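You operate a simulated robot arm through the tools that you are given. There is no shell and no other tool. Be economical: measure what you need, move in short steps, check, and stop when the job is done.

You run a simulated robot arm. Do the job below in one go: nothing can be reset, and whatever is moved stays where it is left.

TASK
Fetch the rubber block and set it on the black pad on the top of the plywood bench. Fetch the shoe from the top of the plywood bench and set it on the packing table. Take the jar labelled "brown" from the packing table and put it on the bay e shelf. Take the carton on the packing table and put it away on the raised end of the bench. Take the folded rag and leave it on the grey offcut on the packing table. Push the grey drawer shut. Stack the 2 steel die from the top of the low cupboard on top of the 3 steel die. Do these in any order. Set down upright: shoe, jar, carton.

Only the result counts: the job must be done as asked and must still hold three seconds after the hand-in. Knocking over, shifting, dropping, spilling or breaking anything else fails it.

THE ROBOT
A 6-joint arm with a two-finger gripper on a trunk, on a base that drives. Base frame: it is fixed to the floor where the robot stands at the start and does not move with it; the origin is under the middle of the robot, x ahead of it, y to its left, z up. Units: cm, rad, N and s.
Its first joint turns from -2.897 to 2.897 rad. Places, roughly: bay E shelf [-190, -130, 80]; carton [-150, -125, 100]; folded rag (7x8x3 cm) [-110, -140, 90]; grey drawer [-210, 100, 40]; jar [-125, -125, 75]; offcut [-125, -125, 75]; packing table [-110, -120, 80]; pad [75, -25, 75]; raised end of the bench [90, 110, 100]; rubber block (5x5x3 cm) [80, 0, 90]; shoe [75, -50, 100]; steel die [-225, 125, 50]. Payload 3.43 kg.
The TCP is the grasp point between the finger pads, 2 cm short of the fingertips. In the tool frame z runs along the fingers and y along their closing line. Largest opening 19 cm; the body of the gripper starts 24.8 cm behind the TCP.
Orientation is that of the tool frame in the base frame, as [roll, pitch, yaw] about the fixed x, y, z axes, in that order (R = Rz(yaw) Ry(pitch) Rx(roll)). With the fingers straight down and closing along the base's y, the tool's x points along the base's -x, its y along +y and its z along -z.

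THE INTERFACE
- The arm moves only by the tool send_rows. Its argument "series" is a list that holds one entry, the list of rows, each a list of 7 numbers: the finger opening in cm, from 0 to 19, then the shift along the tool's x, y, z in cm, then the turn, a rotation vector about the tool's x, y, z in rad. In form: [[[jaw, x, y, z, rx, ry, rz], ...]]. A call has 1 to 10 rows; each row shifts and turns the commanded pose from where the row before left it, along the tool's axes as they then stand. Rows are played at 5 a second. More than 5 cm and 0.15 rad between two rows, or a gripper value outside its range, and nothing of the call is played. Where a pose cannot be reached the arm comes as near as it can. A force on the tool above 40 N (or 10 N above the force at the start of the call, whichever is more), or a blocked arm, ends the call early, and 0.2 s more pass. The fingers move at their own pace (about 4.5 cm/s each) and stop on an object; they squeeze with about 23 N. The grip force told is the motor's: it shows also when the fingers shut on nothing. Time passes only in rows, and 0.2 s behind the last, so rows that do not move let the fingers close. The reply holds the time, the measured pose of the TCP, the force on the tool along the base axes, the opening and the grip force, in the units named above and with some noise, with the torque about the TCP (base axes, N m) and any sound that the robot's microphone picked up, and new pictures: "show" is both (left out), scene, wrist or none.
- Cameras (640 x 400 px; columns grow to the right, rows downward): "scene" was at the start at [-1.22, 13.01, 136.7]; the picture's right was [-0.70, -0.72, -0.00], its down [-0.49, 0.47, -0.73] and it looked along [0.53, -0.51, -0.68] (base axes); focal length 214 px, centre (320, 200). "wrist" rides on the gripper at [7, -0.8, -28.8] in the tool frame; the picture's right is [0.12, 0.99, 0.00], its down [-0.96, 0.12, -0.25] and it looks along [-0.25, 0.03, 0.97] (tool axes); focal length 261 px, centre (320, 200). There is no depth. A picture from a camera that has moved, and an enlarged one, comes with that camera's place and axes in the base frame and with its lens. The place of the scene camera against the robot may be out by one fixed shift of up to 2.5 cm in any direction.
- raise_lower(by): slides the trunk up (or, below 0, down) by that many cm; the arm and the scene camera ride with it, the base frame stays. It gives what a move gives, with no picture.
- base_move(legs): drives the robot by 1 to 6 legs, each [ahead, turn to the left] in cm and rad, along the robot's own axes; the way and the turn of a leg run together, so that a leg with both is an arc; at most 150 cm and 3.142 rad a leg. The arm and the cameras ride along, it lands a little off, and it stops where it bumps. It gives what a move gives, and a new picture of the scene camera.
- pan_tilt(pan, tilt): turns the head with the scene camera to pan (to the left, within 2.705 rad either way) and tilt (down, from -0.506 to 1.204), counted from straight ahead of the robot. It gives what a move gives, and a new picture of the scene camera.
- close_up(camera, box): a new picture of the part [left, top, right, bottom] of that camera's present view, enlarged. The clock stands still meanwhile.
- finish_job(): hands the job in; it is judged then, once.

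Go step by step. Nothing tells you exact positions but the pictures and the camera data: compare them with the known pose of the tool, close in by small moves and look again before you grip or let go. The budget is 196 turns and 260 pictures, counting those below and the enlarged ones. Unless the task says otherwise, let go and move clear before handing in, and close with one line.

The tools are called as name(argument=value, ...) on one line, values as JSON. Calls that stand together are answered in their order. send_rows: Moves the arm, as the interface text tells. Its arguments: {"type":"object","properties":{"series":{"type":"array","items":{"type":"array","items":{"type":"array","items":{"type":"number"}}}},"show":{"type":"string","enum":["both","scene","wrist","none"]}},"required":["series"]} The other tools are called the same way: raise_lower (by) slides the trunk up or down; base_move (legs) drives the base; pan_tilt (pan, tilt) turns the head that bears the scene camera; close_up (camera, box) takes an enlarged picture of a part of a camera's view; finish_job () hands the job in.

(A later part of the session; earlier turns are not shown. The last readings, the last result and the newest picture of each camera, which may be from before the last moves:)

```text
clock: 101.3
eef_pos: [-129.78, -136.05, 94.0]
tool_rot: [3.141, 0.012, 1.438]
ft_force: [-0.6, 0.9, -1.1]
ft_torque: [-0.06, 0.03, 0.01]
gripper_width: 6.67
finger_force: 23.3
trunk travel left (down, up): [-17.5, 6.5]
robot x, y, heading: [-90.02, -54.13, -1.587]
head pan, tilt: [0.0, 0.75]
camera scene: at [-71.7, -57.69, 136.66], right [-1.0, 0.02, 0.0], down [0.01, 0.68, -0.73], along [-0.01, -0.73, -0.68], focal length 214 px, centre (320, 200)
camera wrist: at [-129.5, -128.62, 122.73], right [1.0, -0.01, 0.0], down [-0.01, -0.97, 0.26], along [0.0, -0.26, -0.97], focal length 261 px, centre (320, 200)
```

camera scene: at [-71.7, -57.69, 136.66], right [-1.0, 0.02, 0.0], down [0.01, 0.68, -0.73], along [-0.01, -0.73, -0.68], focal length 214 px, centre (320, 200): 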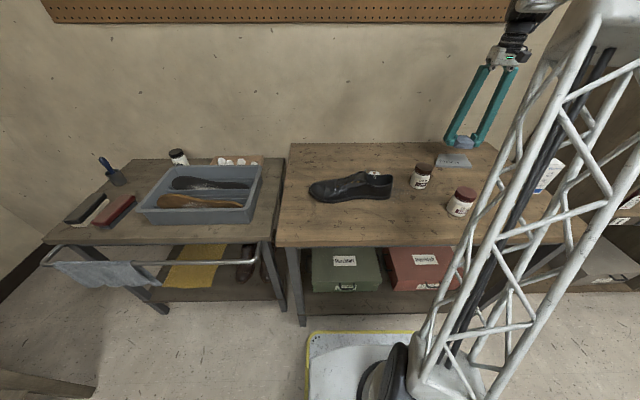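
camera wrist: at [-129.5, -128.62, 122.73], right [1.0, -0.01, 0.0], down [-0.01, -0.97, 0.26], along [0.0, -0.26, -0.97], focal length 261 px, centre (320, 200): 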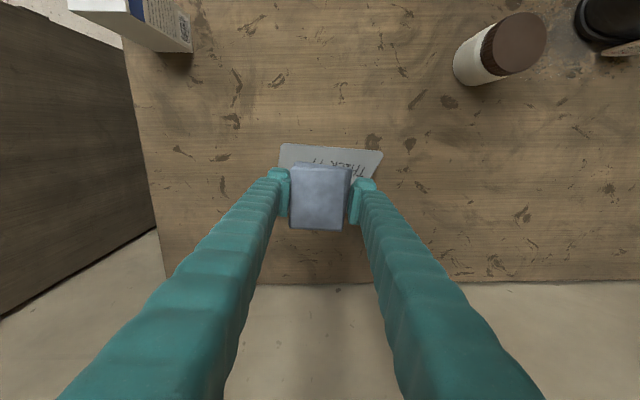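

send_rows(series=[[[3, 0, 0, 1.5, 0, 0, 0], [3, 0, 0, 2, 0, 0, 0], [3, 0, 0, 1.2, 0, 0, 0], [3, 0, 0, 0.5, 0, 0, 0], [3, 0, 0, 0, 0, 0, 0]]], show="none")

close_up(camera="scene", box=[400, 120, 500, 200])

```text
clock: 102.5
eef_pos: [-129.72, -135.95, 88.61]
tool_rot: [3.14, 0.012, 1.439]
ft_force: [-0.8, -0.6, -0.5]
ft_torque: [-0.02, 0.02, 0.01]
gripper_width: 6.67
finger_force: 23.5
trunk travel left (down, up): [-17.5, 6.5]
robot x, y, heading: [-90.29, -53.71, -1.592]
head pan, tilt: [0.0, 0.75]
```

```text
5.00 times, centred on (450, 160) of scene
camera zoom: at [-71.7, -57.7, 136.66], right [-1.0, 0.02, 0.0], down [0.01, 0.68, -0.73], along [-0.01, -0.73, -0.68], focal length 1072 px, centre (-330, 400)
```

zoom: 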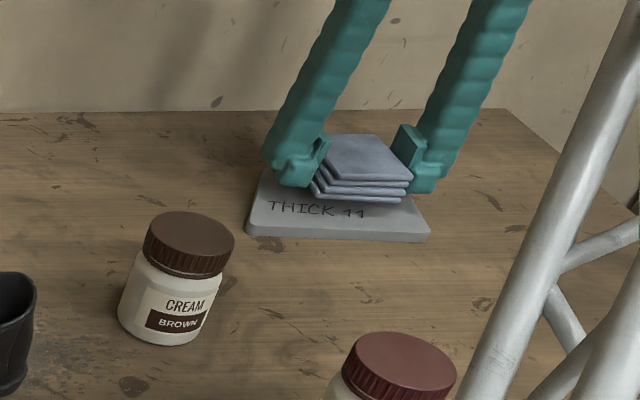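

send_rows(series=[[[3, 0, 0, 0.4, 0, 0, 0], [3, 0, 0, 0.3, 0, 0, 0], [3, 0, 0, 0.3, 0, 0, 0], [3, 0, 0, 0, 0, 0, 0]]], show="none")

close_up(camera="scene", box=[400, 120, 500, 200])

```text
clock: 103.5
eef_pos: [-129.7, -136.16, 87.69]
tool_rot: [3.142, 0.011, 1.438]
ft_force: [-0.2, 0.0, -1.0]
ft_torque: [0.04, -0.03, 0.0]
gripper_width: 6.68
finger_force: 22.5
trunk travel left (down, up): [-17.5, 6.5]
robot x, y, heading: [-90.5, -53.77, -1.583]
head pan, tilt: [0.0, 0.75]
```

```text
5.00 times, centred on (450, 160) of scene
camera zoom: at [-71.7, -57.7, 136.66], right [-1.0, 0.02, 0.0], down [0.01, 0.68, -0.73], along [-0.01, -0.73, -0.68], focal length 1072 px, centre (-330, 400)
```

zoom: 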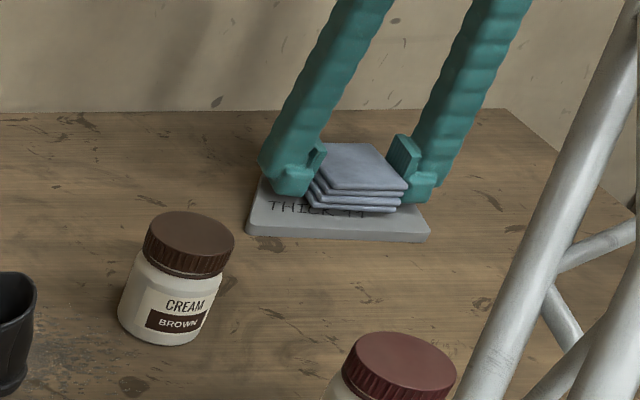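

send_rows(series=[[[3, 0, 0, 0.3, 0, 0, 0], [3, 0, 0, 0.2, 0, 0, 0], [3, 0, 0, 0, 0, 0, 0]]], show="none")

send_rows(series=[[[3, 0, 0, 0.2, 0, 0, 0], [3, 0, 0, 0.2, 0, 0, 0], [3, 0, 0, 0, 0, 0, 0]]], show="none")

close_up(camera="scene", box=[400, 120, 500, 200])

```text
clock: 104.3
eef_pos: [-129.74, -136.12, 87.42]
tool_rot: [3.141, 0.012, 1.437]
ft_force: [0.3, 0.0, -0.5]
ft_torque: [0.0, 0.0, 0.01]
gripper_width: 6.67
finger_force: 22.9
trunk travel left (down, up): [-17.5, 6.5]
robot x, y, heading: [-90.2, -54.15, -1.584]
head pan, tilt: [0.0, 0.75]
```

```text
clock: 105.1
eef_pos: [-129.63, -136.08, 86.91]
tool_rot: [3.141, 0.015, 1.439]
ft_force: [1.0, 2.2, 16.9]
ft_torque: [0.12, 0.06, -0.03]
gripper_width: 6.63
finger_force: 23.3
trunk travel left (down, up): [-17.5, 6.5]
robot x, y, heading: [-90.26, -53.75, -1.585]
head pan, tilt: [0.0, 0.75]
```

```text
5.00 times, centred on (450, 160) of scene
camera zoom: at [-71.67, -57.63, 136.68], right [-1.0, 0.02, 0.0], down [0.01, 0.68, -0.73], along [-0.01, -0.73, -0.68], focal length 1072 px, centre (-330, 400)
```

zoom: 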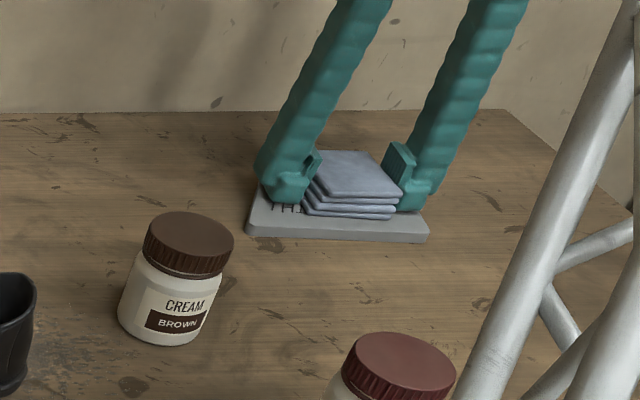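

Contact made; I release and lift.

send_rows(series=[[[4, 0, 0, -0.1, 0, 0, 0], [10, 0, 0, 0, 0, 0, 0], [11, 0, 0, 0, 0, 0, 0], [11, 0, 0, 0, 0, 0, 0], [11, 0, 0, -3, 0, 0, 0], [11, 0, 0, -5, 0, 0, 0], [11, 0, 0, -5, 0, 0, 0], [11, 0, 0, -5, 0, 0, 0], [11, 0, 0, -4, 0, 0, 0]]], show="wrist")

close_up(camera="scene", box=[380, 110, 560, 230])

```text
clock: 107.1
eef_pos: [-129.45, -136.12, 108.99]
tool_rot: [3.141, 0.013, 1.438]
ft_force: [-0.4, -0.4, 0.1]
ft_torque: [0.04, 0.0, -0.04]
gripper_width: 11.0
finger_force: 0.0
trunk travel left (down, up): [-17.5, 6.5]
robot x, y, heading: [-90.12, -53.74, -1.586]
head pan, tilt: [0.0, 0.75]
camera wrist: at [-129.28, -128.72, 137.77], right [1.0, -0.01, 0.0], down [-0.01, -0.97, 0.26], along [0.0, -0.26, -0.97], focal length 261 px, centre (320, 200)
```

wrist: 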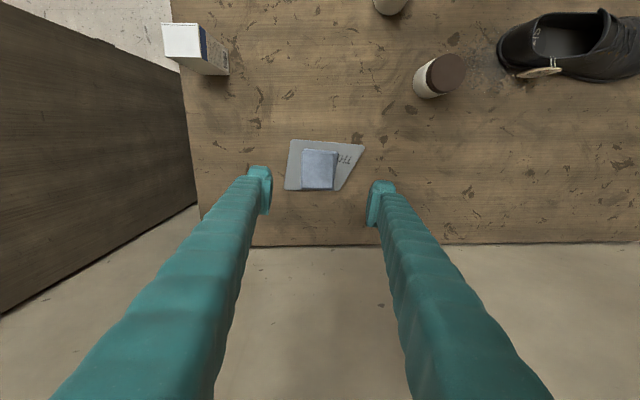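

```text
3.33 times, centred on (470, 170) of scene
camera zoom: at [-71.7, -57.7, 136.65], right [-1.0, 0.02, 0.0], down [0.01, 0.68, -0.73], along [-0.01, -0.73, -0.68], focal length 715 px, centre (-180, 300)
```

zoom: 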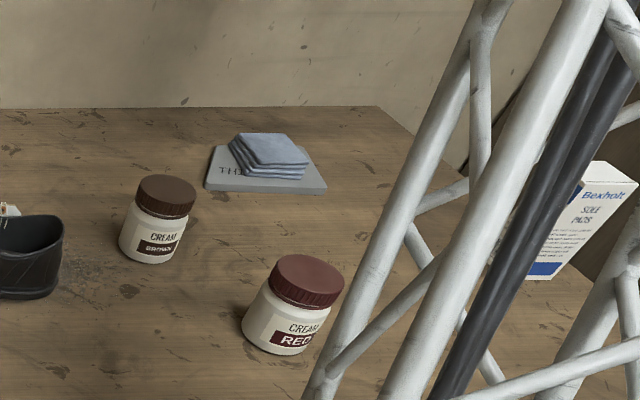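

The rag lies on the offcut. Now I look at the shelf unit to find bay E and its opening.

pan_tilt(pan=-1.0, tilt=0.45)

close_up(camera="scene", box=[160, 40, 460, 300])

```text
clock: 108.4
eef_pos: [-129.45, -136.03, 109.02]
tool_rot: [3.141, 0.011, 1.437]
ft_force: [1.0, -0.8, 0.7]
ft_torque: [0.01, 0.02, 0.02]
gripper_width: 11.01
finger_force: 0.0
trunk travel left (down, up): [-17.5, 6.5]
robot x, y, heading: [-90.45, -53.81, -1.583]
head pan, tilt: [-1.0, 0.45]
camera scene: at [-79.38, -54.25, 139.3], right [-0.53, 0.85, 0.0], down [0.37, 0.23, -0.9], along [-0.76, -0.47, -0.44], focal length 214 px, centre (320, 200)
```

scene: 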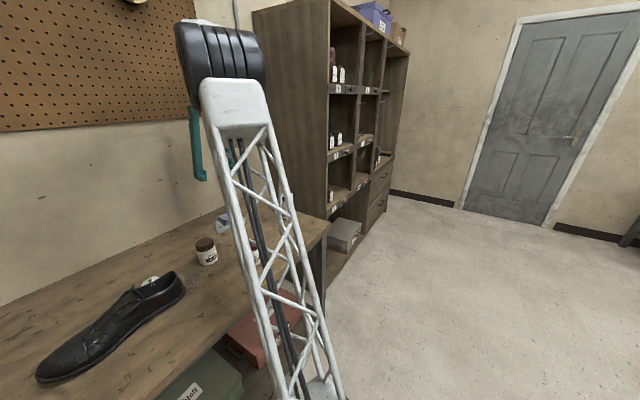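

```text
1.54 times, centred on (310, 170) of scene
camera zoom: at [-79.38, -54.25, 139.3], right [-0.53, 0.85, 0.0], down [0.37, 0.23, -0.9], along [-0.76, -0.47, -0.44], focal length 330 px, centre (335, 246)
```

zoom: 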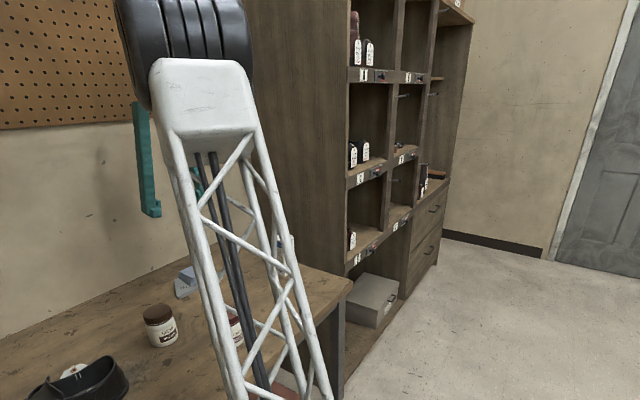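

I back off and drive toward the shelf unit for a frontal view.

base_move(legs=[[-42, 0], [0, -1.56], [60, 0]])

pan_tilt(pan=1.1, tilt=0.35)

close_up(camera="scene", box=[200, 60, 480, 260])

```text
clock: 118.2
eef_pos: [-233.29, 30.12, 108.97]
tool_rot: [3.14, 0.011, -0.137]
ft_force: [1.2, -0.1, -0.6]
ft_torque: [-0.01, 0.02, 0.01]
gripper_width: 11.01
finger_force: 0.0
trunk travel left (down, up): [-17.5, 6.5]
robot x, y, heading: [-151.71, -9.19, 3.12]
head pan, tilt: [-1.0, 0.45]
camera scene: at [-151.81, -22.62, 139.3], right [0.85, 0.52, 0.0], down [0.23, -0.37, -0.9], along [-0.47, 0.77, -0.44], focal length 214 px, centre (320, 200)
```

scene: 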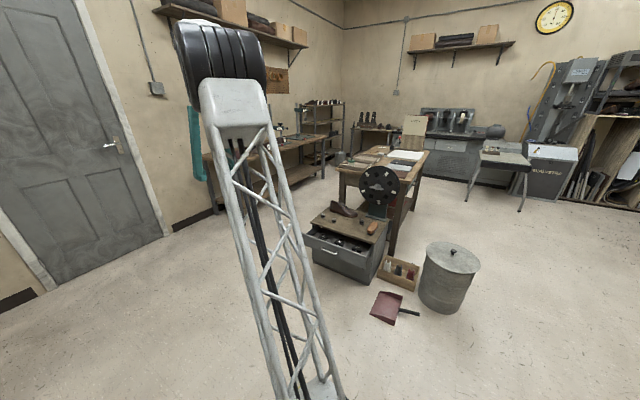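

```text
clock: 120.2
eef_pos: [-233.22, 30.24, 109.05]
tool_rot: [3.141, 0.013, -0.137]
ft_force: [-0.3, 0.1, 0.6]
ft_torque: [0.01, 0.03, -0.01]
gripper_width: 10.98
finger_force: 0.0
trunk travel left (down, up): [-17.5, 6.5]
robot x, y, heading: [-151.49, -9.48, 3.119]
head pan, tilt: [1.1, 0.351]
camera scene: at [-151.44, -38.66, 140.22], right [-0.88, 0.47, 0.0], down [0.16, 0.3, -0.94], along [-0.45, -0.83, -0.34], focal length 214 px, centre (320, 200)
```

scene: 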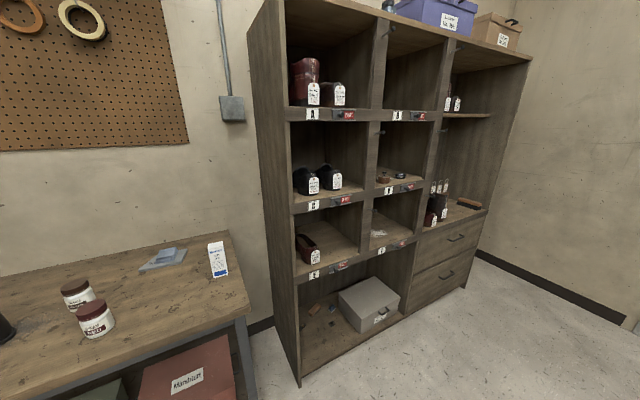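

```text
2.00 times, centred on (340, 160) of scene
camera zoom: at [-151.44, -38.66, 140.22], right [-0.88, 0.47, 0.0], down [0.16, 0.3, -0.94], along [-0.45, -0.83, -0.34], focal length 429 px, centre (280, 280)
```

zoom: 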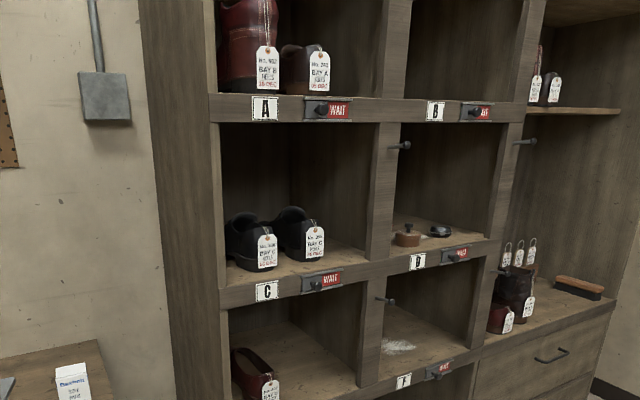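

close_up(camera="scene", box=[260, 170, 440, 300])

```text
3.08 times, centred on (350, 235) of scene
camera zoom: at [-151.44, -38.66, 140.22], right [-0.88, 0.47, 0.0], down [0.16, 0.3, -0.94], along [-0.45, -0.83, -0.34], focal length 660 px, centre (228, 92)
```

zoom: 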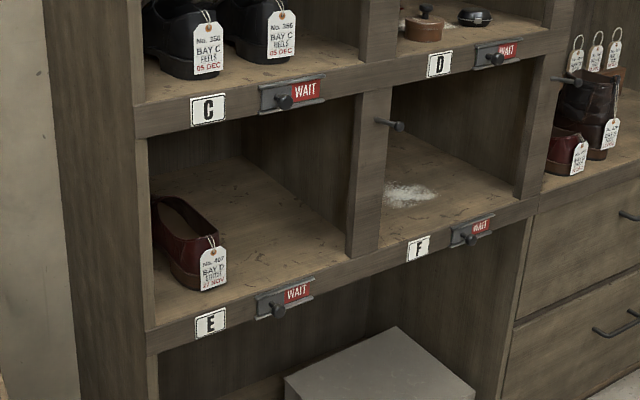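

Bay E is the lower left bay (its label sits on the edge under the bay), surface about z 75.5, opening up to about z 105, front plane y about -114.5, with free room around x -203. I return in front of the table for the brown jar, to be gripped with a tilted tool.

base_move(legs=[[-45, 0], [0, 1.59], [24, 0]])

pan_tilt(pan=0, tilt=0.75)

send_rows(series=[[[11, 3, 4, 0, 0, 0, 0], [11, 3, 4, 0, 0, 0, 0], [11, 3, 4, 0, 0, 0, 0], [11, 3, 4, 0, 0, 0, 0], [11, 0, 4, 0, 0, 0, 0], [11, 0, 4, 0, 0, 0, 0], [11, 0, 0, 0, 0, 0, 0]]], show="both")

```text
clock: 128.4
eef_pos: [-141.06, -117.39, 109.09]
tool_rot: [-3.141, 0.012, 1.481]
ft_force: [-0.3, -0.1, -1.0]
ft_torque: [-0.04, -0.01, 0.01]
gripper_width: 11.02
finger_force: 0.1
trunk travel left (down, up): [-17.5, 6.5]
robot x, y, heading: [-105.03, -34.12, -1.55]
head pan, tilt: [1.1, 0.351]
camera scene: at [-78.48, -32.42, 140.22], right [-0.43, -0.9, 0.0], down [-0.31, 0.15, -0.94], along [0.85, -0.41, -0.34], focal length 214 px, centre (320, 200)
```

scene: 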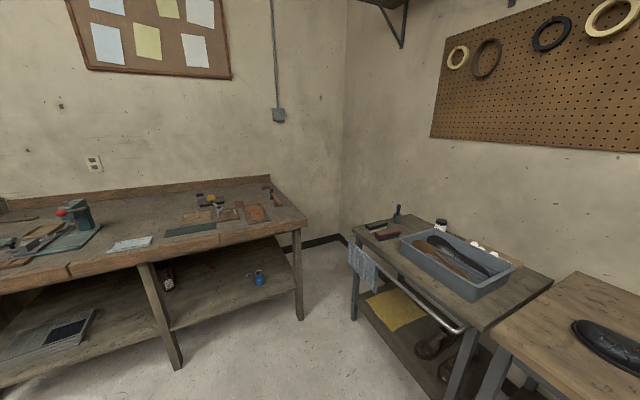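

```text
clock: 129.7
eef_pos: [-141.17, -117.5, 108.96]
tool_rot: [-3.141, 0.014, 1.479]
ft_force: [0.2, -1.4, 0.1]
ft_torque: [0.0, 0.0, -0.01]
gripper_width: 10.97
finger_force: 0.0
trunk travel left (down, up): [-17.5, 6.5]
robot x, y, heading: [-105.75, -34.15, -1.547]
head pan, tilt: [0.0, 0.75]
camera scene: at [-86.67, -36.7, 136.66], right [-1.0, -0.03, 0.0], down [-0.02, 0.68, -0.73], along [0.02, -0.73, -0.68], focal length 214 px, centre (320, 200)
```

scene: 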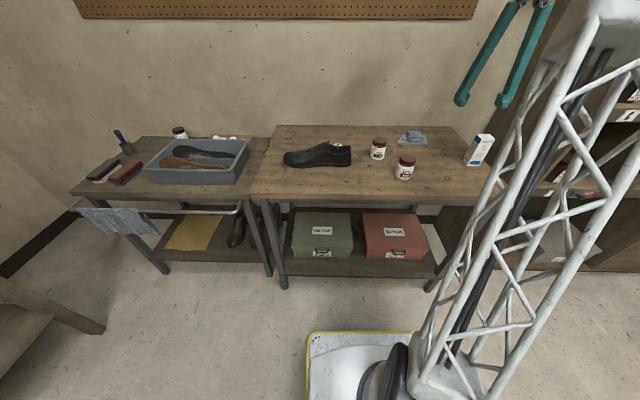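

```text
clock: 131.3
eef_pos: [-115.97, -107.76, 108.85]
tool_rot: [3.141, 0.01, 1.48]
ft_force: [0.1, 0.5, -0.9]
ft_torque: [0.03, 0.0, 0.0]
gripper_width: 11.01
finger_force: 0.0
trunk travel left (down, up): [-17.5, 6.5]
robot x, y, heading: [-105.4, -33.61, -1.546]
head pan, tilt: [0.0, 0.75]
camera scene: at [-86.66, -36.69, 136.65], right [-1.0, -0.02, 0.0], down [-0.02, 0.68, -0.73], along [0.02, -0.73, -0.68], focal length 214 px, centre (320, 200)
camera wrist: at [-115.95, -100.35, 137.49], right [1.0, 0.03, 0.0], down [0.03, -0.97, 0.26], along [0.01, -0.26, -0.97], focal length 261 px, centre (320, 200)
```

scene: 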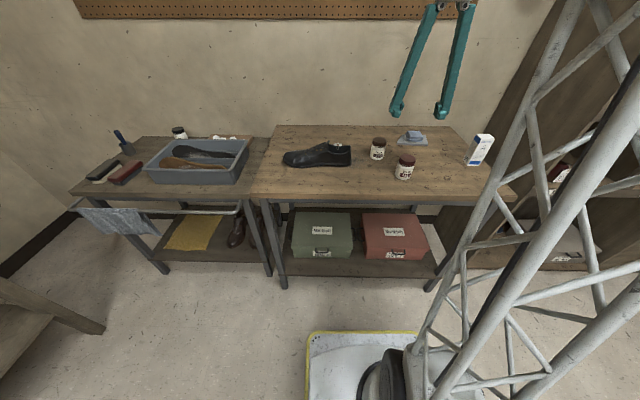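
wrist: 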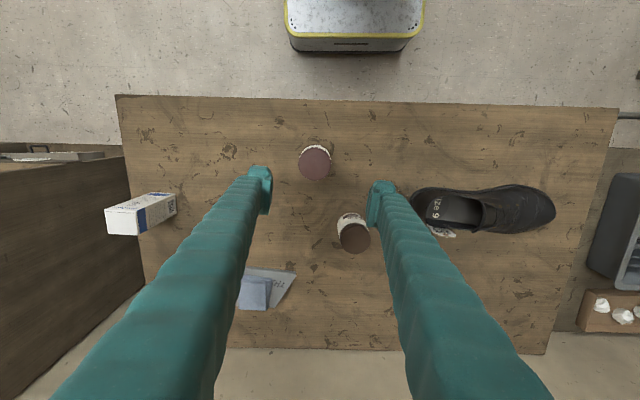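

Brown jar at about [-109.1, -119.3], red at [-116.7, -105.9]. I move above the brown one and tilt the tool 0.75 rad forward.

send_rows(series=[[[11, -3.6, 2.6, 0, 0, 0, -0.09], [11, -3.6, 2.6, 0, 0, 0, 0], [11, -3.6, 2.6, 0, 0, 0, 0], [11, 0, 0, 0, 0, -0.15, 0], [11, 0, 0, 0, 0, -0.15, 0], [11, 0, 0, 0, 0, -0.15, 0], [11, 0, 0, 0, 0, -0.15, 0], [11, 0, 0, 0, 0, -0.15, 0], [11, 0, 0, 0, 0, 0, 0]]], show="both")

```text
clock: 133.3
eef_pos: [-108.61, -118.72, 108.98]
tool_rot: [3.141, 0.764, 1.572]
ft_force: [0.5, 0.2, 0.0]
ft_torque: [-0.01, -0.02, -0.03]
gripper_width: 10.99
finger_force: 0.1
trunk travel left (down, up): [-17.5, 6.5]
robot x, y, heading: [-105.23, -34.12, -1.548]
head pan, tilt: [0.0, 0.75]
camera scene: at [-86.65, -36.68, 136.65], right [-1.0, -0.02, 0.0], down [-0.02, 0.68, -0.73], along [0.02, -0.73, -0.68], focal length 214 px, centre (320, 200)
camera wrist: at [-109.43, -93.8, 124.98], right [0.99, 0.09, -0.08], down [0.12, -0.52, 0.84], along [0.03, -0.85, -0.53], focal length 261 px, centre (320, 200)
```

scene: 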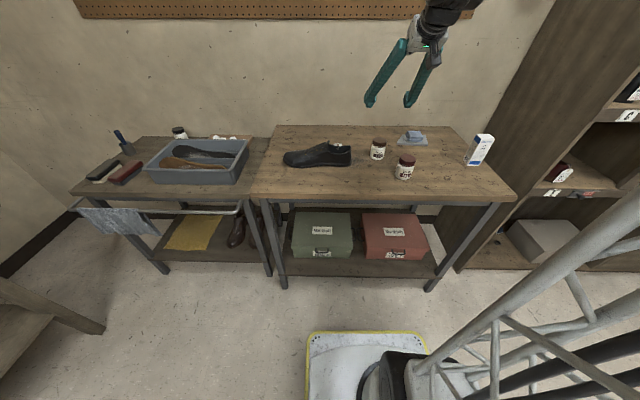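
wrist: 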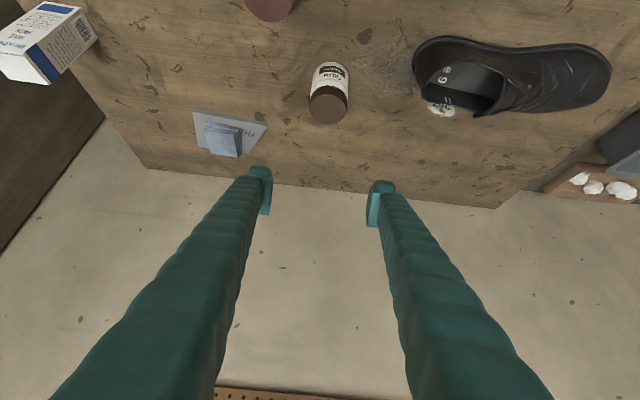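

send_rows(series=[[[11, 2.3, -0.1, 3.3, 0, 0, 0], [11, 2.7, 0, 2.9, 0, 0, 0], [10, 2.7, 0, 2.9, 0, 0, 0], [10, 0, 0, 0, 0, 0, 0]]], show="wrist")

close_up(camera="scene", box=[340, 80, 460, 200])

```text
clock: 134.3
eef_pos: [-108.77, -119.69, 96.86]
tool_rot: [-3.139, 0.763, 1.57]
ft_force: [-0.5, 0.3, -0.1]
ft_torque: [0.0, 0.0, 0.02]
gripper_width: 10.0
finger_force: 0.0
trunk travel left (down, up): [-17.5, 6.5]
robot x, y, heading: [-105.24, -34.24, -1.545]
head pan, tilt: [0.0, 0.75]
camera wrist: at [-109.58, -94.77, 112.87], right [0.99, 0.08, -0.08], down [0.12, -0.52, 0.84], along [0.03, -0.85, -0.53], focal length 261 px, centre (320, 200)
```

wrist: 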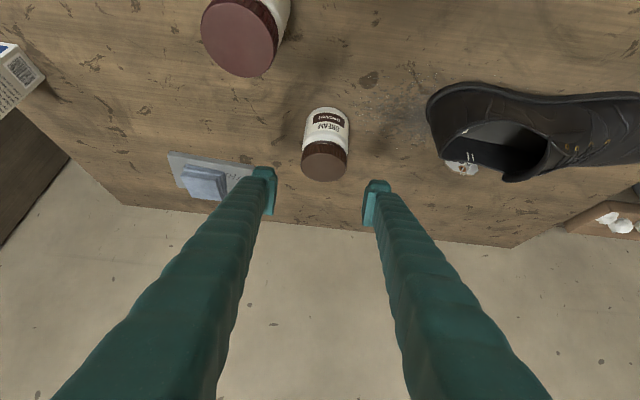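

```text
3.33 times, centred on (400, 140) of scene
camera zoom: at [-86.66, -36.68, 136.65], right [-1.0, -0.02, 0.0], down [-0.02, 0.68, -0.73], along [0.02, -0.73, -0.68], focal length 715 px, centre (53, 400)
```

zoom: 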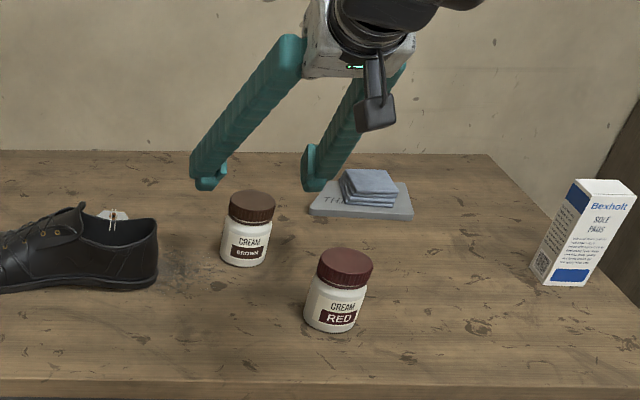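

send_rows(series=[[[10, 2.4, 0.2, 2.7, 0, 0, 0], [10, 2.4, 0, 2.5, 0, 0, 0], [10, 1.6, 0, 1.6, 0, 0, 0], [10, 0, 0, 0, 0, 0, 0]]], show="wrist")

close_up(camera="scene", box=[340, 80, 460, 200])

```text
clock: 135.3
eef_pos: [-108.61, -119.4, 87.78]
tool_rot: [-3.14, 0.761, 1.57]
ft_force: [-0.6, 0.1, -0.5]
ft_torque: [-0.01, -0.01, -0.02]
gripper_width: 9.98
finger_force: 0.1
trunk travel left (down, up): [-17.5, 6.5]
robot x, y, heading: [-105.04, -33.73, -1.545]
head pan, tilt: [0.0, 0.75]
camera wrist: at [-109.34, -94.52, 103.78], right [0.99, 0.08, -0.08], down [0.12, -0.53, 0.84], along [0.03, -0.85, -0.53], focal length 261 px, centre (320, 200)
```

wrist: 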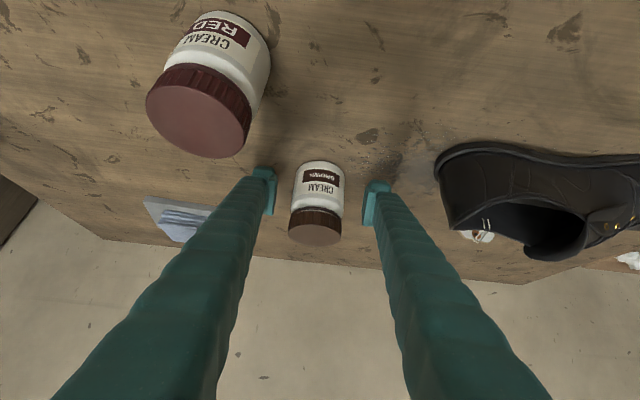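

```text
3.33 times, centred on (400, 140) of scene
camera zoom: at [-86.66, -36.69, 136.65], right [-1.0, -0.02, 0.0], down [-0.02, 0.68, -0.73], along [0.02, -0.73, -0.68], focal length 715 px, centre (53, 400)
```

zoom: 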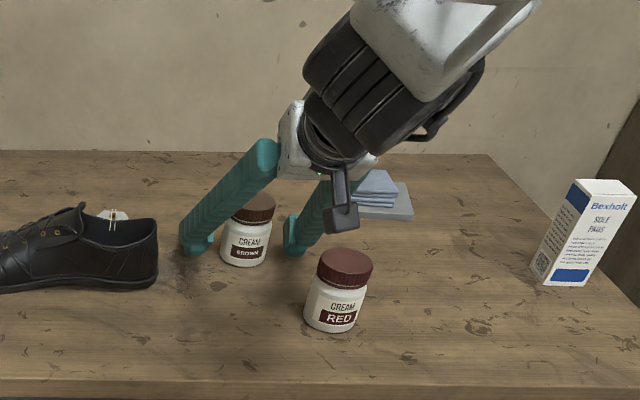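

The jar sits between the pads; I close on it.

send_rows(series=[[[8, 0, 0, 0, 0, 0, 0], [6, 0, 0, 0, 0, 0, 0], [4, 0, 0, 0, 0, 0, 0], [3, 0, 0, 0, 0, 0, 0], [3, 0, 0, 0, 0, 0, 0], [3, 0, 0, 0, 0, 0, 0]]], show="wrist")

```text
clock: 136.7
eef_pos: [-108.63, -119.43, 87.73]
tool_rot: [-3.139, 0.762, 1.571]
ft_force: [-0.4, 1.5, -0.8]
ft_torque: [-0.01, 0.05, -0.03]
gripper_width: 5.88
finger_force: 22.8
trunk travel left (down, up): [-17.5, 6.5]
robot x, y, heading: [-105.39, -34.17, -1.543]
head pan, tilt: [0.0, 0.75]
camera wrist: at [-109.34, -94.53, 103.81], right [0.99, 0.08, -0.08], down [0.12, -0.53, 0.84], along [0.03, -0.85, -0.53], focal length 261 px, centre (320, 200)
```

wrist: 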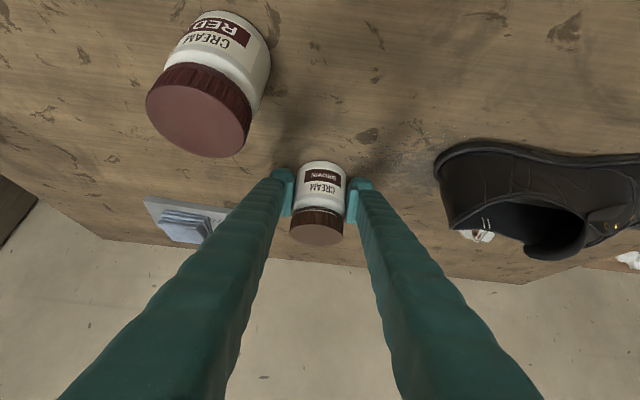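

Gripped at 5.9 cm. I lift slowly straight up.

send_rows(series=[[[3, -0.25, 0, -0.25, 0, 0, 0], [3, -0.4, 0, -0.4, 0, 0, 0], [3, -0.7, 0, -0.7, 0, 0, 0], [3, -1, 0, -1, 0, 0, 0], [3, -1.4, 0, -1.4, 0, 0, 0], [3, -2, 0, -2, 0, 0, 0], [3, -2, 0, -2, 0, 0, 0], [3, -2, 0, -2, 0, 0, 0], [3, -2, 0, -2, 0, 0, 0], [3, -1, 0, -1, 0, 0, 0]]], show="both")

```text
clock: 138.9
eef_pos: [-108.37, -119.96, 106.02]
tool_rot: [-3.14, 0.762, 1.569]
ft_force: [-0.2, 0.8, -2.7]
ft_torque: [0.0, -0.02, 0.03]
gripper_width: 5.91
finger_force: 22.8
trunk travel left (down, up): [-17.5, 6.5]
robot x, y, heading: [-105.62, -33.67, -1.547]
head pan, tilt: [0.0, 0.75]
camera scene: at [-86.66, -36.7, 136.65], right [-1.0, -0.02, 0.0], down [-0.02, 0.68, -0.73], along [0.02, -0.73, -0.68], focal length 214 px, centre (320, 200)
camera wrist: at [-109.16, -94.97, 121.96], right [0.99, 0.09, -0.08], down [0.12, -0.53, 0.84], along [0.03, -0.85, -0.53], focal length 261 px, centre (320, 200)
```

scene: 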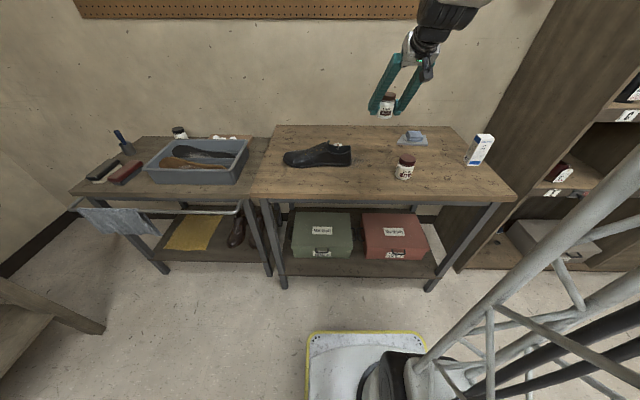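
wrist: 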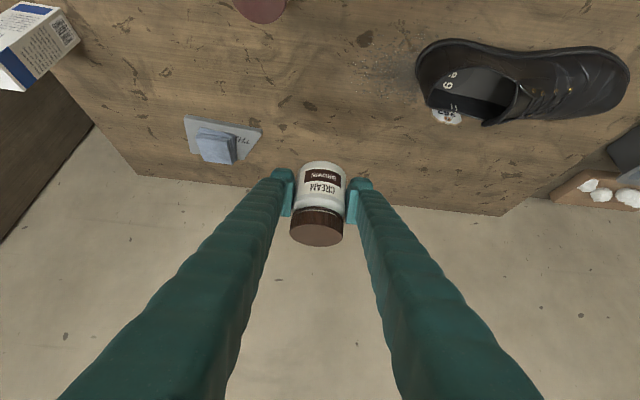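

Jar is held upright. I drive over to stand in front of the shelf unit.

base_move(legs=[[-22, 0], [0, -1.59], [96, 0], [0, 1.57]])

pan_tilt(pan=0.0, tilt=0.6)

```text
clock: 153.4
eef_pos: [-205.03, -100.76, 105.95]
tool_rot: [-3.14, 0.762, 1.597]
ft_force: [0.1, 0.3, -2.1]
ft_torque: [0.01, 0.05, 0.01]
gripper_width: 5.89
finger_force: 23.2
trunk travel left (down, up): [-17.5, 6.5]
robot x, y, heading: [-204.32, -14.63, -1.517]
head pan, tilt: [0.0, 0.75]
camera scene: at [-185.39, -17.0, 136.65], right [-1.0, -0.05, 0.0], down [-0.03, 0.68, -0.73], along [0.04, -0.73, -0.68], focal length 214 px, centre (320, 200)
```

scene: 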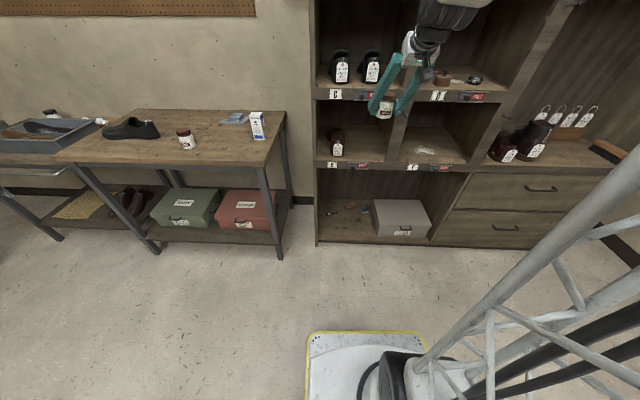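

```text
clock: 154.1
eef_pos: [-205.02, -100.72, 105.96]
tool_rot: [-3.139, 0.763, 1.594]
ft_force: [0.4, 0.3, -1.6]
ft_torque: [0.01, 0.02, 0.0]
gripper_width: 5.91
finger_force: 22.6
trunk travel left (down, up): [-17.5, 6.5]
robot x, y, heading: [-204.23, -14.47, -1.516]
head pan, tilt: [0.0, 0.6]
camera scene: at [-185.36, -17.55, 137.94], right [-1.0, -0.05, 0.0], down [-0.03, 0.56, -0.82], along [0.04, -0.82, -0.57], focal length 214 px, centre (320, 200)
```

scene: 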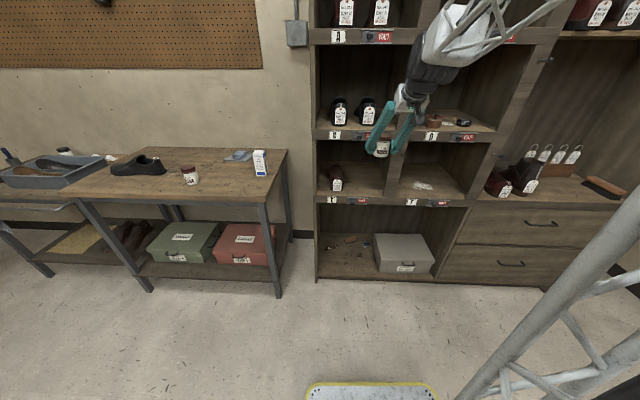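

I lower the trunk so the jar is level with bay E, staying in front of the shelf.

raise_lower(by=-17)

send_rows(series=[[[3, 1.4, 0, 1.4, 0, 0, 0], [3, 1.4, 0, 1.4, 0, 0, 0], [3, 0, 0, 0, 0, 0, 0]]], show="both")

close_up(camera="scene", box=[290, 60, 470, 180])

```text
clock: 156.0
eef_pos: [-205.02, -100.73, 88.95]
tool_rot: [-3.14, 0.762, 1.596]
ft_force: [0.2, -0.9, -1.9]
ft_torque: [0.01, 0.02, -0.04]
gripper_width: 5.9
finger_force: 22.6
trunk travel left (down, up): [-0.5, 23.5]
robot x, y, heading: [-204.18, -14.7, -1.521]
head pan, tilt: [0.0, 0.6]
```

```text
clock: 156.8
eef_pos: [-205.15, -100.47, 84.91]
tool_rot: [-3.14, 0.763, 1.594]
ft_force: [0.4, 0.9, -2.4]
ft_torque: [-0.01, 0.0, -0.01]
gripper_width: 5.88
finger_force: 23.2
trunk travel left (down, up): [-0.5, 23.5]
robot x, y, heading: [-204.14, -14.65, -1.52]
head pan, tilt: [0.0, 0.6]
camera scene: at [-185.36, -17.54, 120.94], right [-1.0, -0.05, 0.0], down [-0.03, 0.56, -0.83], along [0.04, -0.82, -0.56], focal length 214 px, centre (320, 200)
camera wrist: at [-206.41, -75.64, 100.9], right [0.99, 0.11, -0.08], down [0.13, -0.52, 0.84], along [0.05, -0.85, -0.53], focal length 261 px, centre (320, 200)
```

scene: 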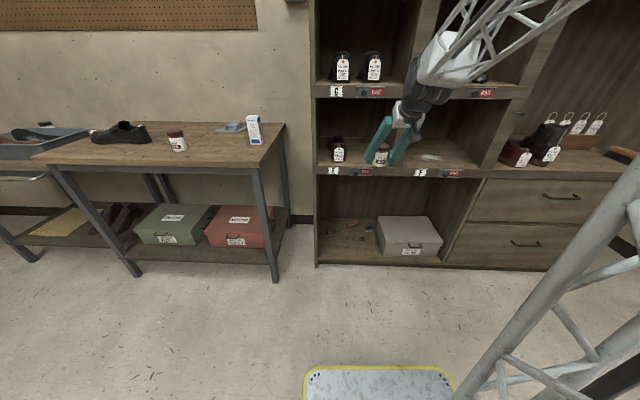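
wrist: 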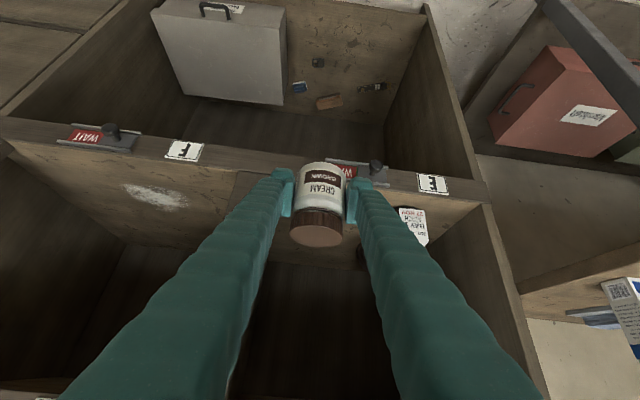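

```text
3.33 times, centred on (380, 120) of scene
camera zoom: at [-185.36, -17.54, 120.94], right [-1.0, -0.05, 0.0], down [-0.03, 0.56, -0.83], along [0.04, -0.82, -0.56], focal length 715 px, centre (120, 467)
```

zoom: 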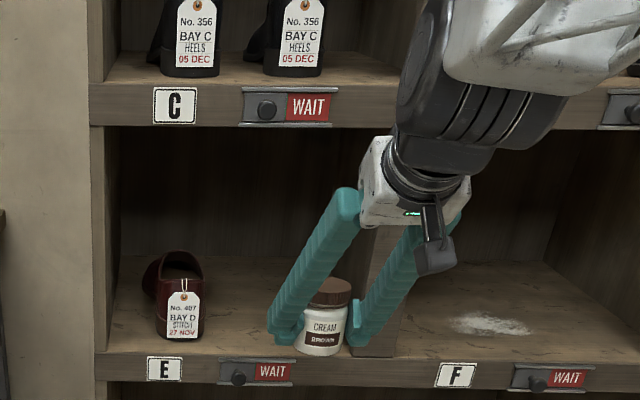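

The divider stands at about x -213 and the red shoe reaches x -193, so I set the jar at x about -202.5; first sideways, then partly in.

send_rows(series=[[[3, 0, 1.2, 0, 0, 0, 0], [3, 0, 1.2, 0, 0, 0, 0], [3, -1.5, 0, 1.4, 0, 0, 0], [3, -2, 0, 2.0, 0, 0, 0], [3, -2, 0, 2.0, 0, 0, 0], [3, 0, 0, 0, 0, 0, 0]]], show="wrist")

close_up(camera="scene", box=[300, 80, 450, 180])

```text
clock: 158.2
eef_pos: [-202.64, -108.46, 84.47]
tool_rot: [-3.141, 0.762, 1.594]
ft_force: [0.8, -0.5, -2.3]
ft_torque: [-0.02, 0.0, 0.01]
gripper_width: 5.88
finger_force: 22.6
trunk travel left (down, up): [-0.5, 23.5]
robot x, y, heading: [-204.32, -14.88, -1.519]
head pan, tilt: [0.0, 0.6]
camera wrist: at [-203.86, -83.5, 100.5], right [0.99, 0.11, -0.08], down [0.13, -0.52, 0.84], along [0.05, -0.85, -0.53], focal length 261 px, centre (320, 200)
```

wrist: 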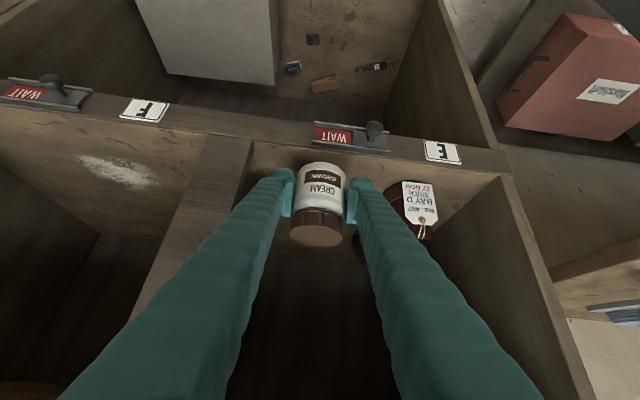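

```text
4.00 times, centred on (375, 130) of scene
camera zoom: at [-185.36, -17.54, 120.94], right [-1.0, -0.05, 0.0], down [-0.03, 0.56, -0.82], along [0.04, -0.82, -0.57], focal length 858 px, centre (100, 480)
```

zoom: 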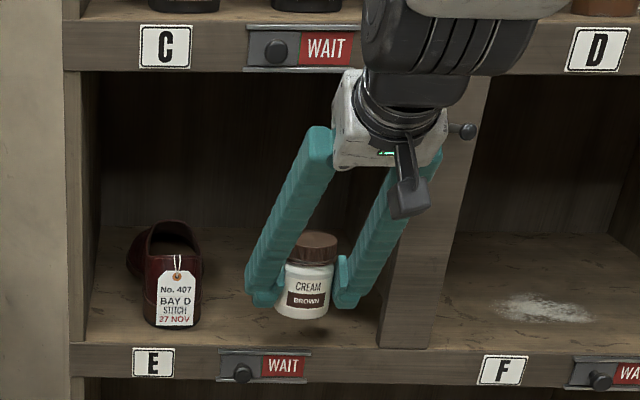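

Parallax gives the shelf front at y -109 and shelf top about z 76.3; the way in is clear. I move in 8.5 cm and lower.

send_rows(series=[[[3, -1.5, 0, 1.4, 0, 0, 0], [3, -1.6, 0, 1.5, 0, 0, 0], [3, -1.6, 0, 1.5, 0, 0, 0], [3, -1.4, 0, 1.4, 0, 0, 0], [3, 0.7, 0, 0.7, 0, 0, 0], [3, 0.7, 0, 0.7, 0, 0, 0], [3, 0, 0, 0, 0, 0, 0]]], show="wrist")

close_up(camera="scene", box=[300, 80, 450, 180])

```text
clock: 159.8
eef_pos: [-202.43, -116.68, 82.92]
tool_rot: [-3.139, 0.762, 1.594]
ft_force: [-0.1, 1.1, -3.0]
ft_torque: [0.02, 0.01, 0.04]
gripper_width: 5.88
finger_force: 22.8
trunk travel left (down, up): [-0.5, 23.5]
robot x, y, heading: [-204.31, -14.73, -1.518]
head pan, tilt: [0.0, 0.6]
camera wrist: at [-203.72, -91.8, 98.87], right [0.99, 0.11, -0.08], down [0.13, -0.52, 0.84], along [0.05, -0.85, -0.53], focal length 261 px, centre (320, 200)
```

wrist: 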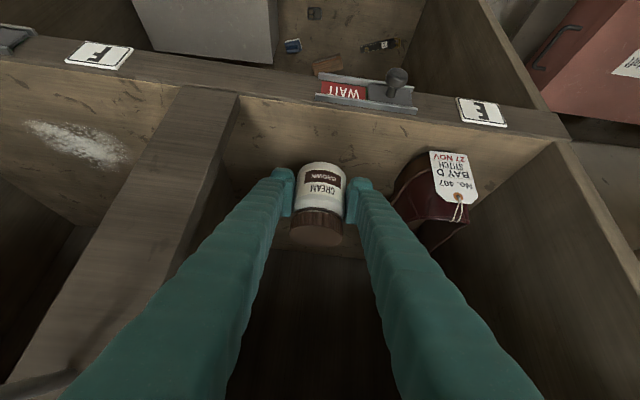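

```text
4.00 times, centred on (375, 130) of scene
camera zoom: at [-185.36, -17.55, 120.94], right [-1.0, -0.05, 0.0], down [-0.03, 0.56, -0.82], along [0.04, -0.82, -0.57], focal length 858 px, centre (100, 480)
```

zoom: 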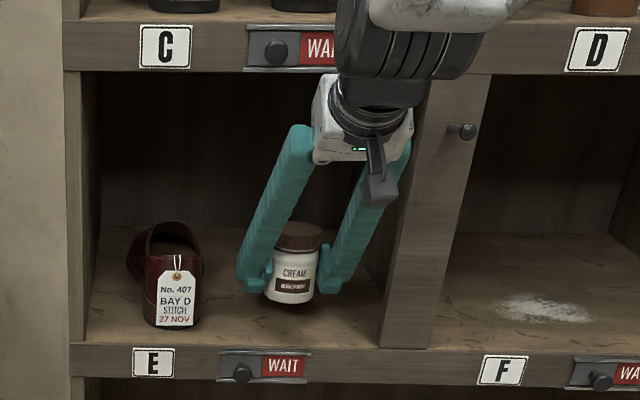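

send_rows(series=[[[3, 0.5, 0, 0.5, 0, 0, 0], [3, 0.4, 0, 0.4, 0, 0, 0], [3, 0.2, 0, 0.2, 0, 0, 0], [3, 0, 0, 0, 0, 0, 0]]], show="none")

send_rows(series=[[[3, 0.2, 0, 0.2, 0, 0, 0], [3, 0.2, 0, 0.2, 0, 0, 0], [3, 0, 0, 0, 0, 0, 0]]], show="none")

close_up(camera="scene", box=[320, 100, 440, 180])

```text
clock: 160.8
eef_pos: [-202.28, -116.64, 81.35]
tool_rot: [-3.14, 0.761, 1.596]
ft_force: [0.7, -0.4, -1.1]
ft_torque: [0.05, -0.03, -0.04]
gripper_width: 5.86
finger_force: 23.1
trunk travel left (down, up): [-0.5, 23.5]
robot x, y, heading: [-204.06, -14.58, -1.518]
head pan, tilt: [0.0, 0.6]
```

```text
clock: 161.6
eef_pos: [-202.26, -116.61, 80.7]
tool_rot: [-3.14, 0.763, 1.595]
ft_force: [0.6, 0.1, -2.1]
ft_torque: [0.01, 0.02, 0.01]
gripper_width: 5.91
finger_force: 23.0
trunk travel left (down, up): [-0.5, 23.5]
robot x, y, heading: [-204.12, -14.44, -1.523]
head pan, tilt: [0.0, 0.6]
```

```text
5.00 times, centred on (380, 140) of scene
camera zoom: at [-185.36, -17.55, 120.94], right [-1.0, -0.05, 0.0], down [-0.03, 0.56, -0.82], along [0.04, -0.82, -0.57], focal length 1072 px, centre (20, 500)
```

zoom: 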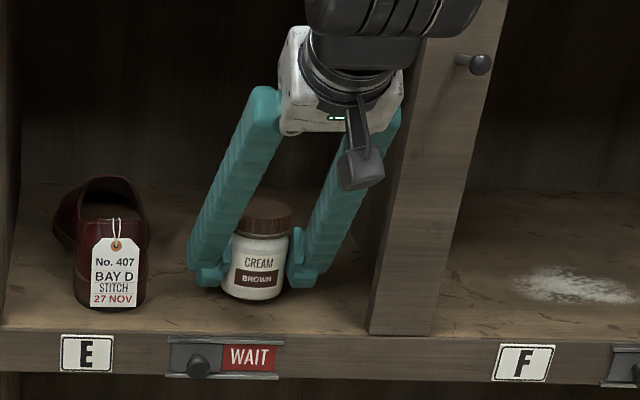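

send_rows(series=[[[3, 0.2, 0, 0.2, 0, 0, 0], [3, 0.2, 0, 0.2, 0, 0, 0], [3, 0, 0, 0, 0, 0, 0]]], show="none")

send_rows(series=[[[3, 0.15, 0, 0.15, 0, 0, 0], [3, 0.15, 0, 0.15, 0, 0, 0], [3, 0, 0, 0, 0, 0, 0]]], show="none")

close_up(camera="scene", box=[320, 100, 440, 180])

```text
clock: 162.4
eef_pos: [-202.35, -116.75, 80.2]
tool_rot: [-3.14, 0.761, 1.596]
ft_force: [0.0, -0.1, -2.5]
ft_torque: [0.0, -0.02, 0.04]
gripper_width: 5.88
finger_force: 23.3
trunk travel left (down, up): [-0.5, 23.5]
robot x, y, heading: [-203.89, -14.5, -1.519]
head pan, tilt: [0.0, 0.6]
```

```text
clock: 163.2
eef_pos: [-202.24, -116.55, 79.85]
tool_rot: [-3.141, 0.763, 1.595]
ft_force: [1.2, -1.0, 3.0]
ft_torque: [-0.03, 0.11, 0.02]
gripper_width: 5.85
finger_force: 23.8
trunk travel left (down, up): [-0.5, 23.5]
robot x, y, heading: [-203.94, -14.82, -1.513]
head pan, tilt: [0.0, 0.6]
```

```text
5.00 times, centred on (380, 140) of scene
camera zoom: at [-185.35, -17.53, 120.95], right [-1.0, -0.05, 0.0], down [-0.03, 0.56, -0.83], along [0.04, -0.82, -0.56], focal length 1072 px, centre (20, 500)
```

zoom: 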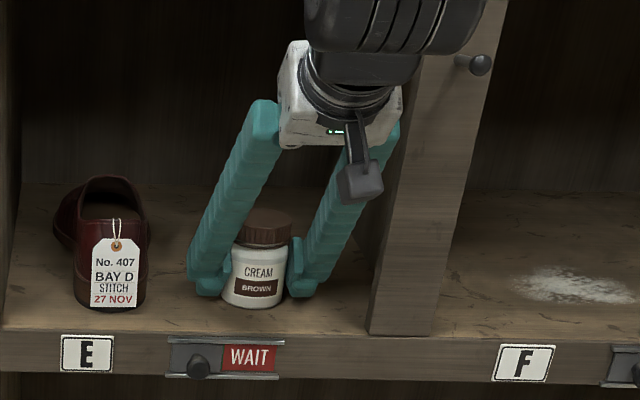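

Contact felt. I release and withdraw straight back out of the bay.

send_rows(series=[[[5.5, 0, 0, 0, 0, 0, 0], [7, 0, 0, 0, 0, 0, 0], [8.8, 0, 0, 0, 0, 0, 0], [8.8, 0, 0, 0, 0, 0, 0], [8.8, -0.3, 0, -0.4, 0, 0, 0], [8.8, 1.4, 0, -1.5, 0, 0, 0], [8.8, 2.6, 0, -2.8, 0, 0, 0], [8.8, 3, 0, -3, 0, 0, 0], [8.8, 3, 0, -3, 0, 0, 0], [8.8, 3, 0, -3, 0, 0, 0]]], show="both")

close_up(camera="scene", box=[320, 100, 440, 180])

```text
clock: 165.4
eef_pos: [-202.85, -97.98, 80.73]
tool_rot: [-3.141, 0.761, 1.596]
ft_force: [1.1, 0.0, -1.1]
ft_torque: [0.0, 0.0, 0.0]
gripper_width: 8.81
finger_force: 0.0
trunk travel left (down, up): [-0.5, 23.5]
robot x, y, heading: [-204.24, -14.71, -1.521]
head pan, tilt: [0.0, 0.6]
camera scene: at [-185.35, -17.61, 120.94], right [-1.0, -0.05, 0.0], down [-0.03, 0.56, -0.82], along [0.04, -0.82, -0.57], focal length 214 px, centre (320, 200)
camera wrist: at [-204.19, -73.14, 96.76], right [0.99, 0.11, -0.08], down [0.13, -0.52, 0.84], along [0.05, -0.84, -0.53], focal length 261 px, centre (320, 200)
```

scene: 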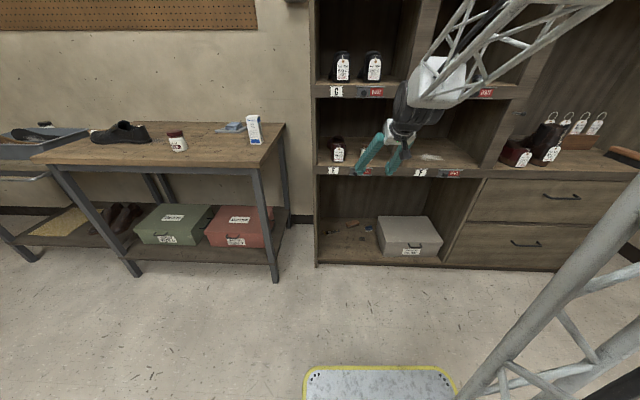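
wrist: 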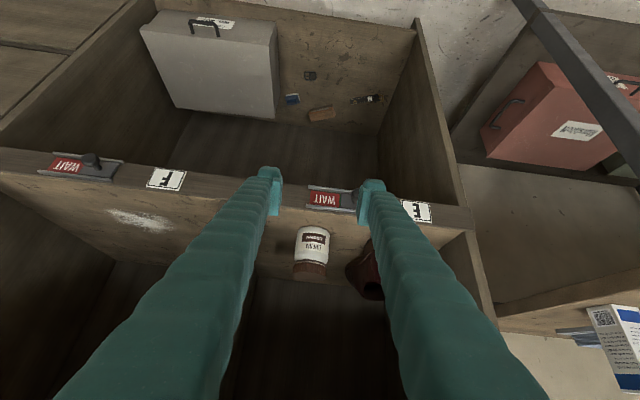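

```text
5.00 times, centred on (380, 140) of scene
camera zoom: at [-185.35, -17.61, 120.94], right [-1.0, -0.05, 0.0], down [-0.03, 0.56, -0.82], along [0.04, -0.82, -0.57], focal length 1072 px, centre (20, 500)
```

zoom: 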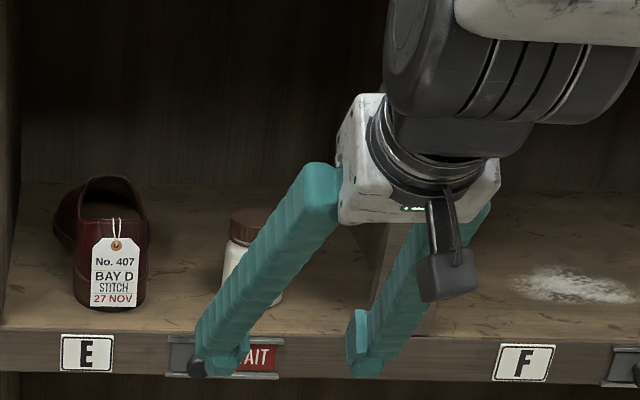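

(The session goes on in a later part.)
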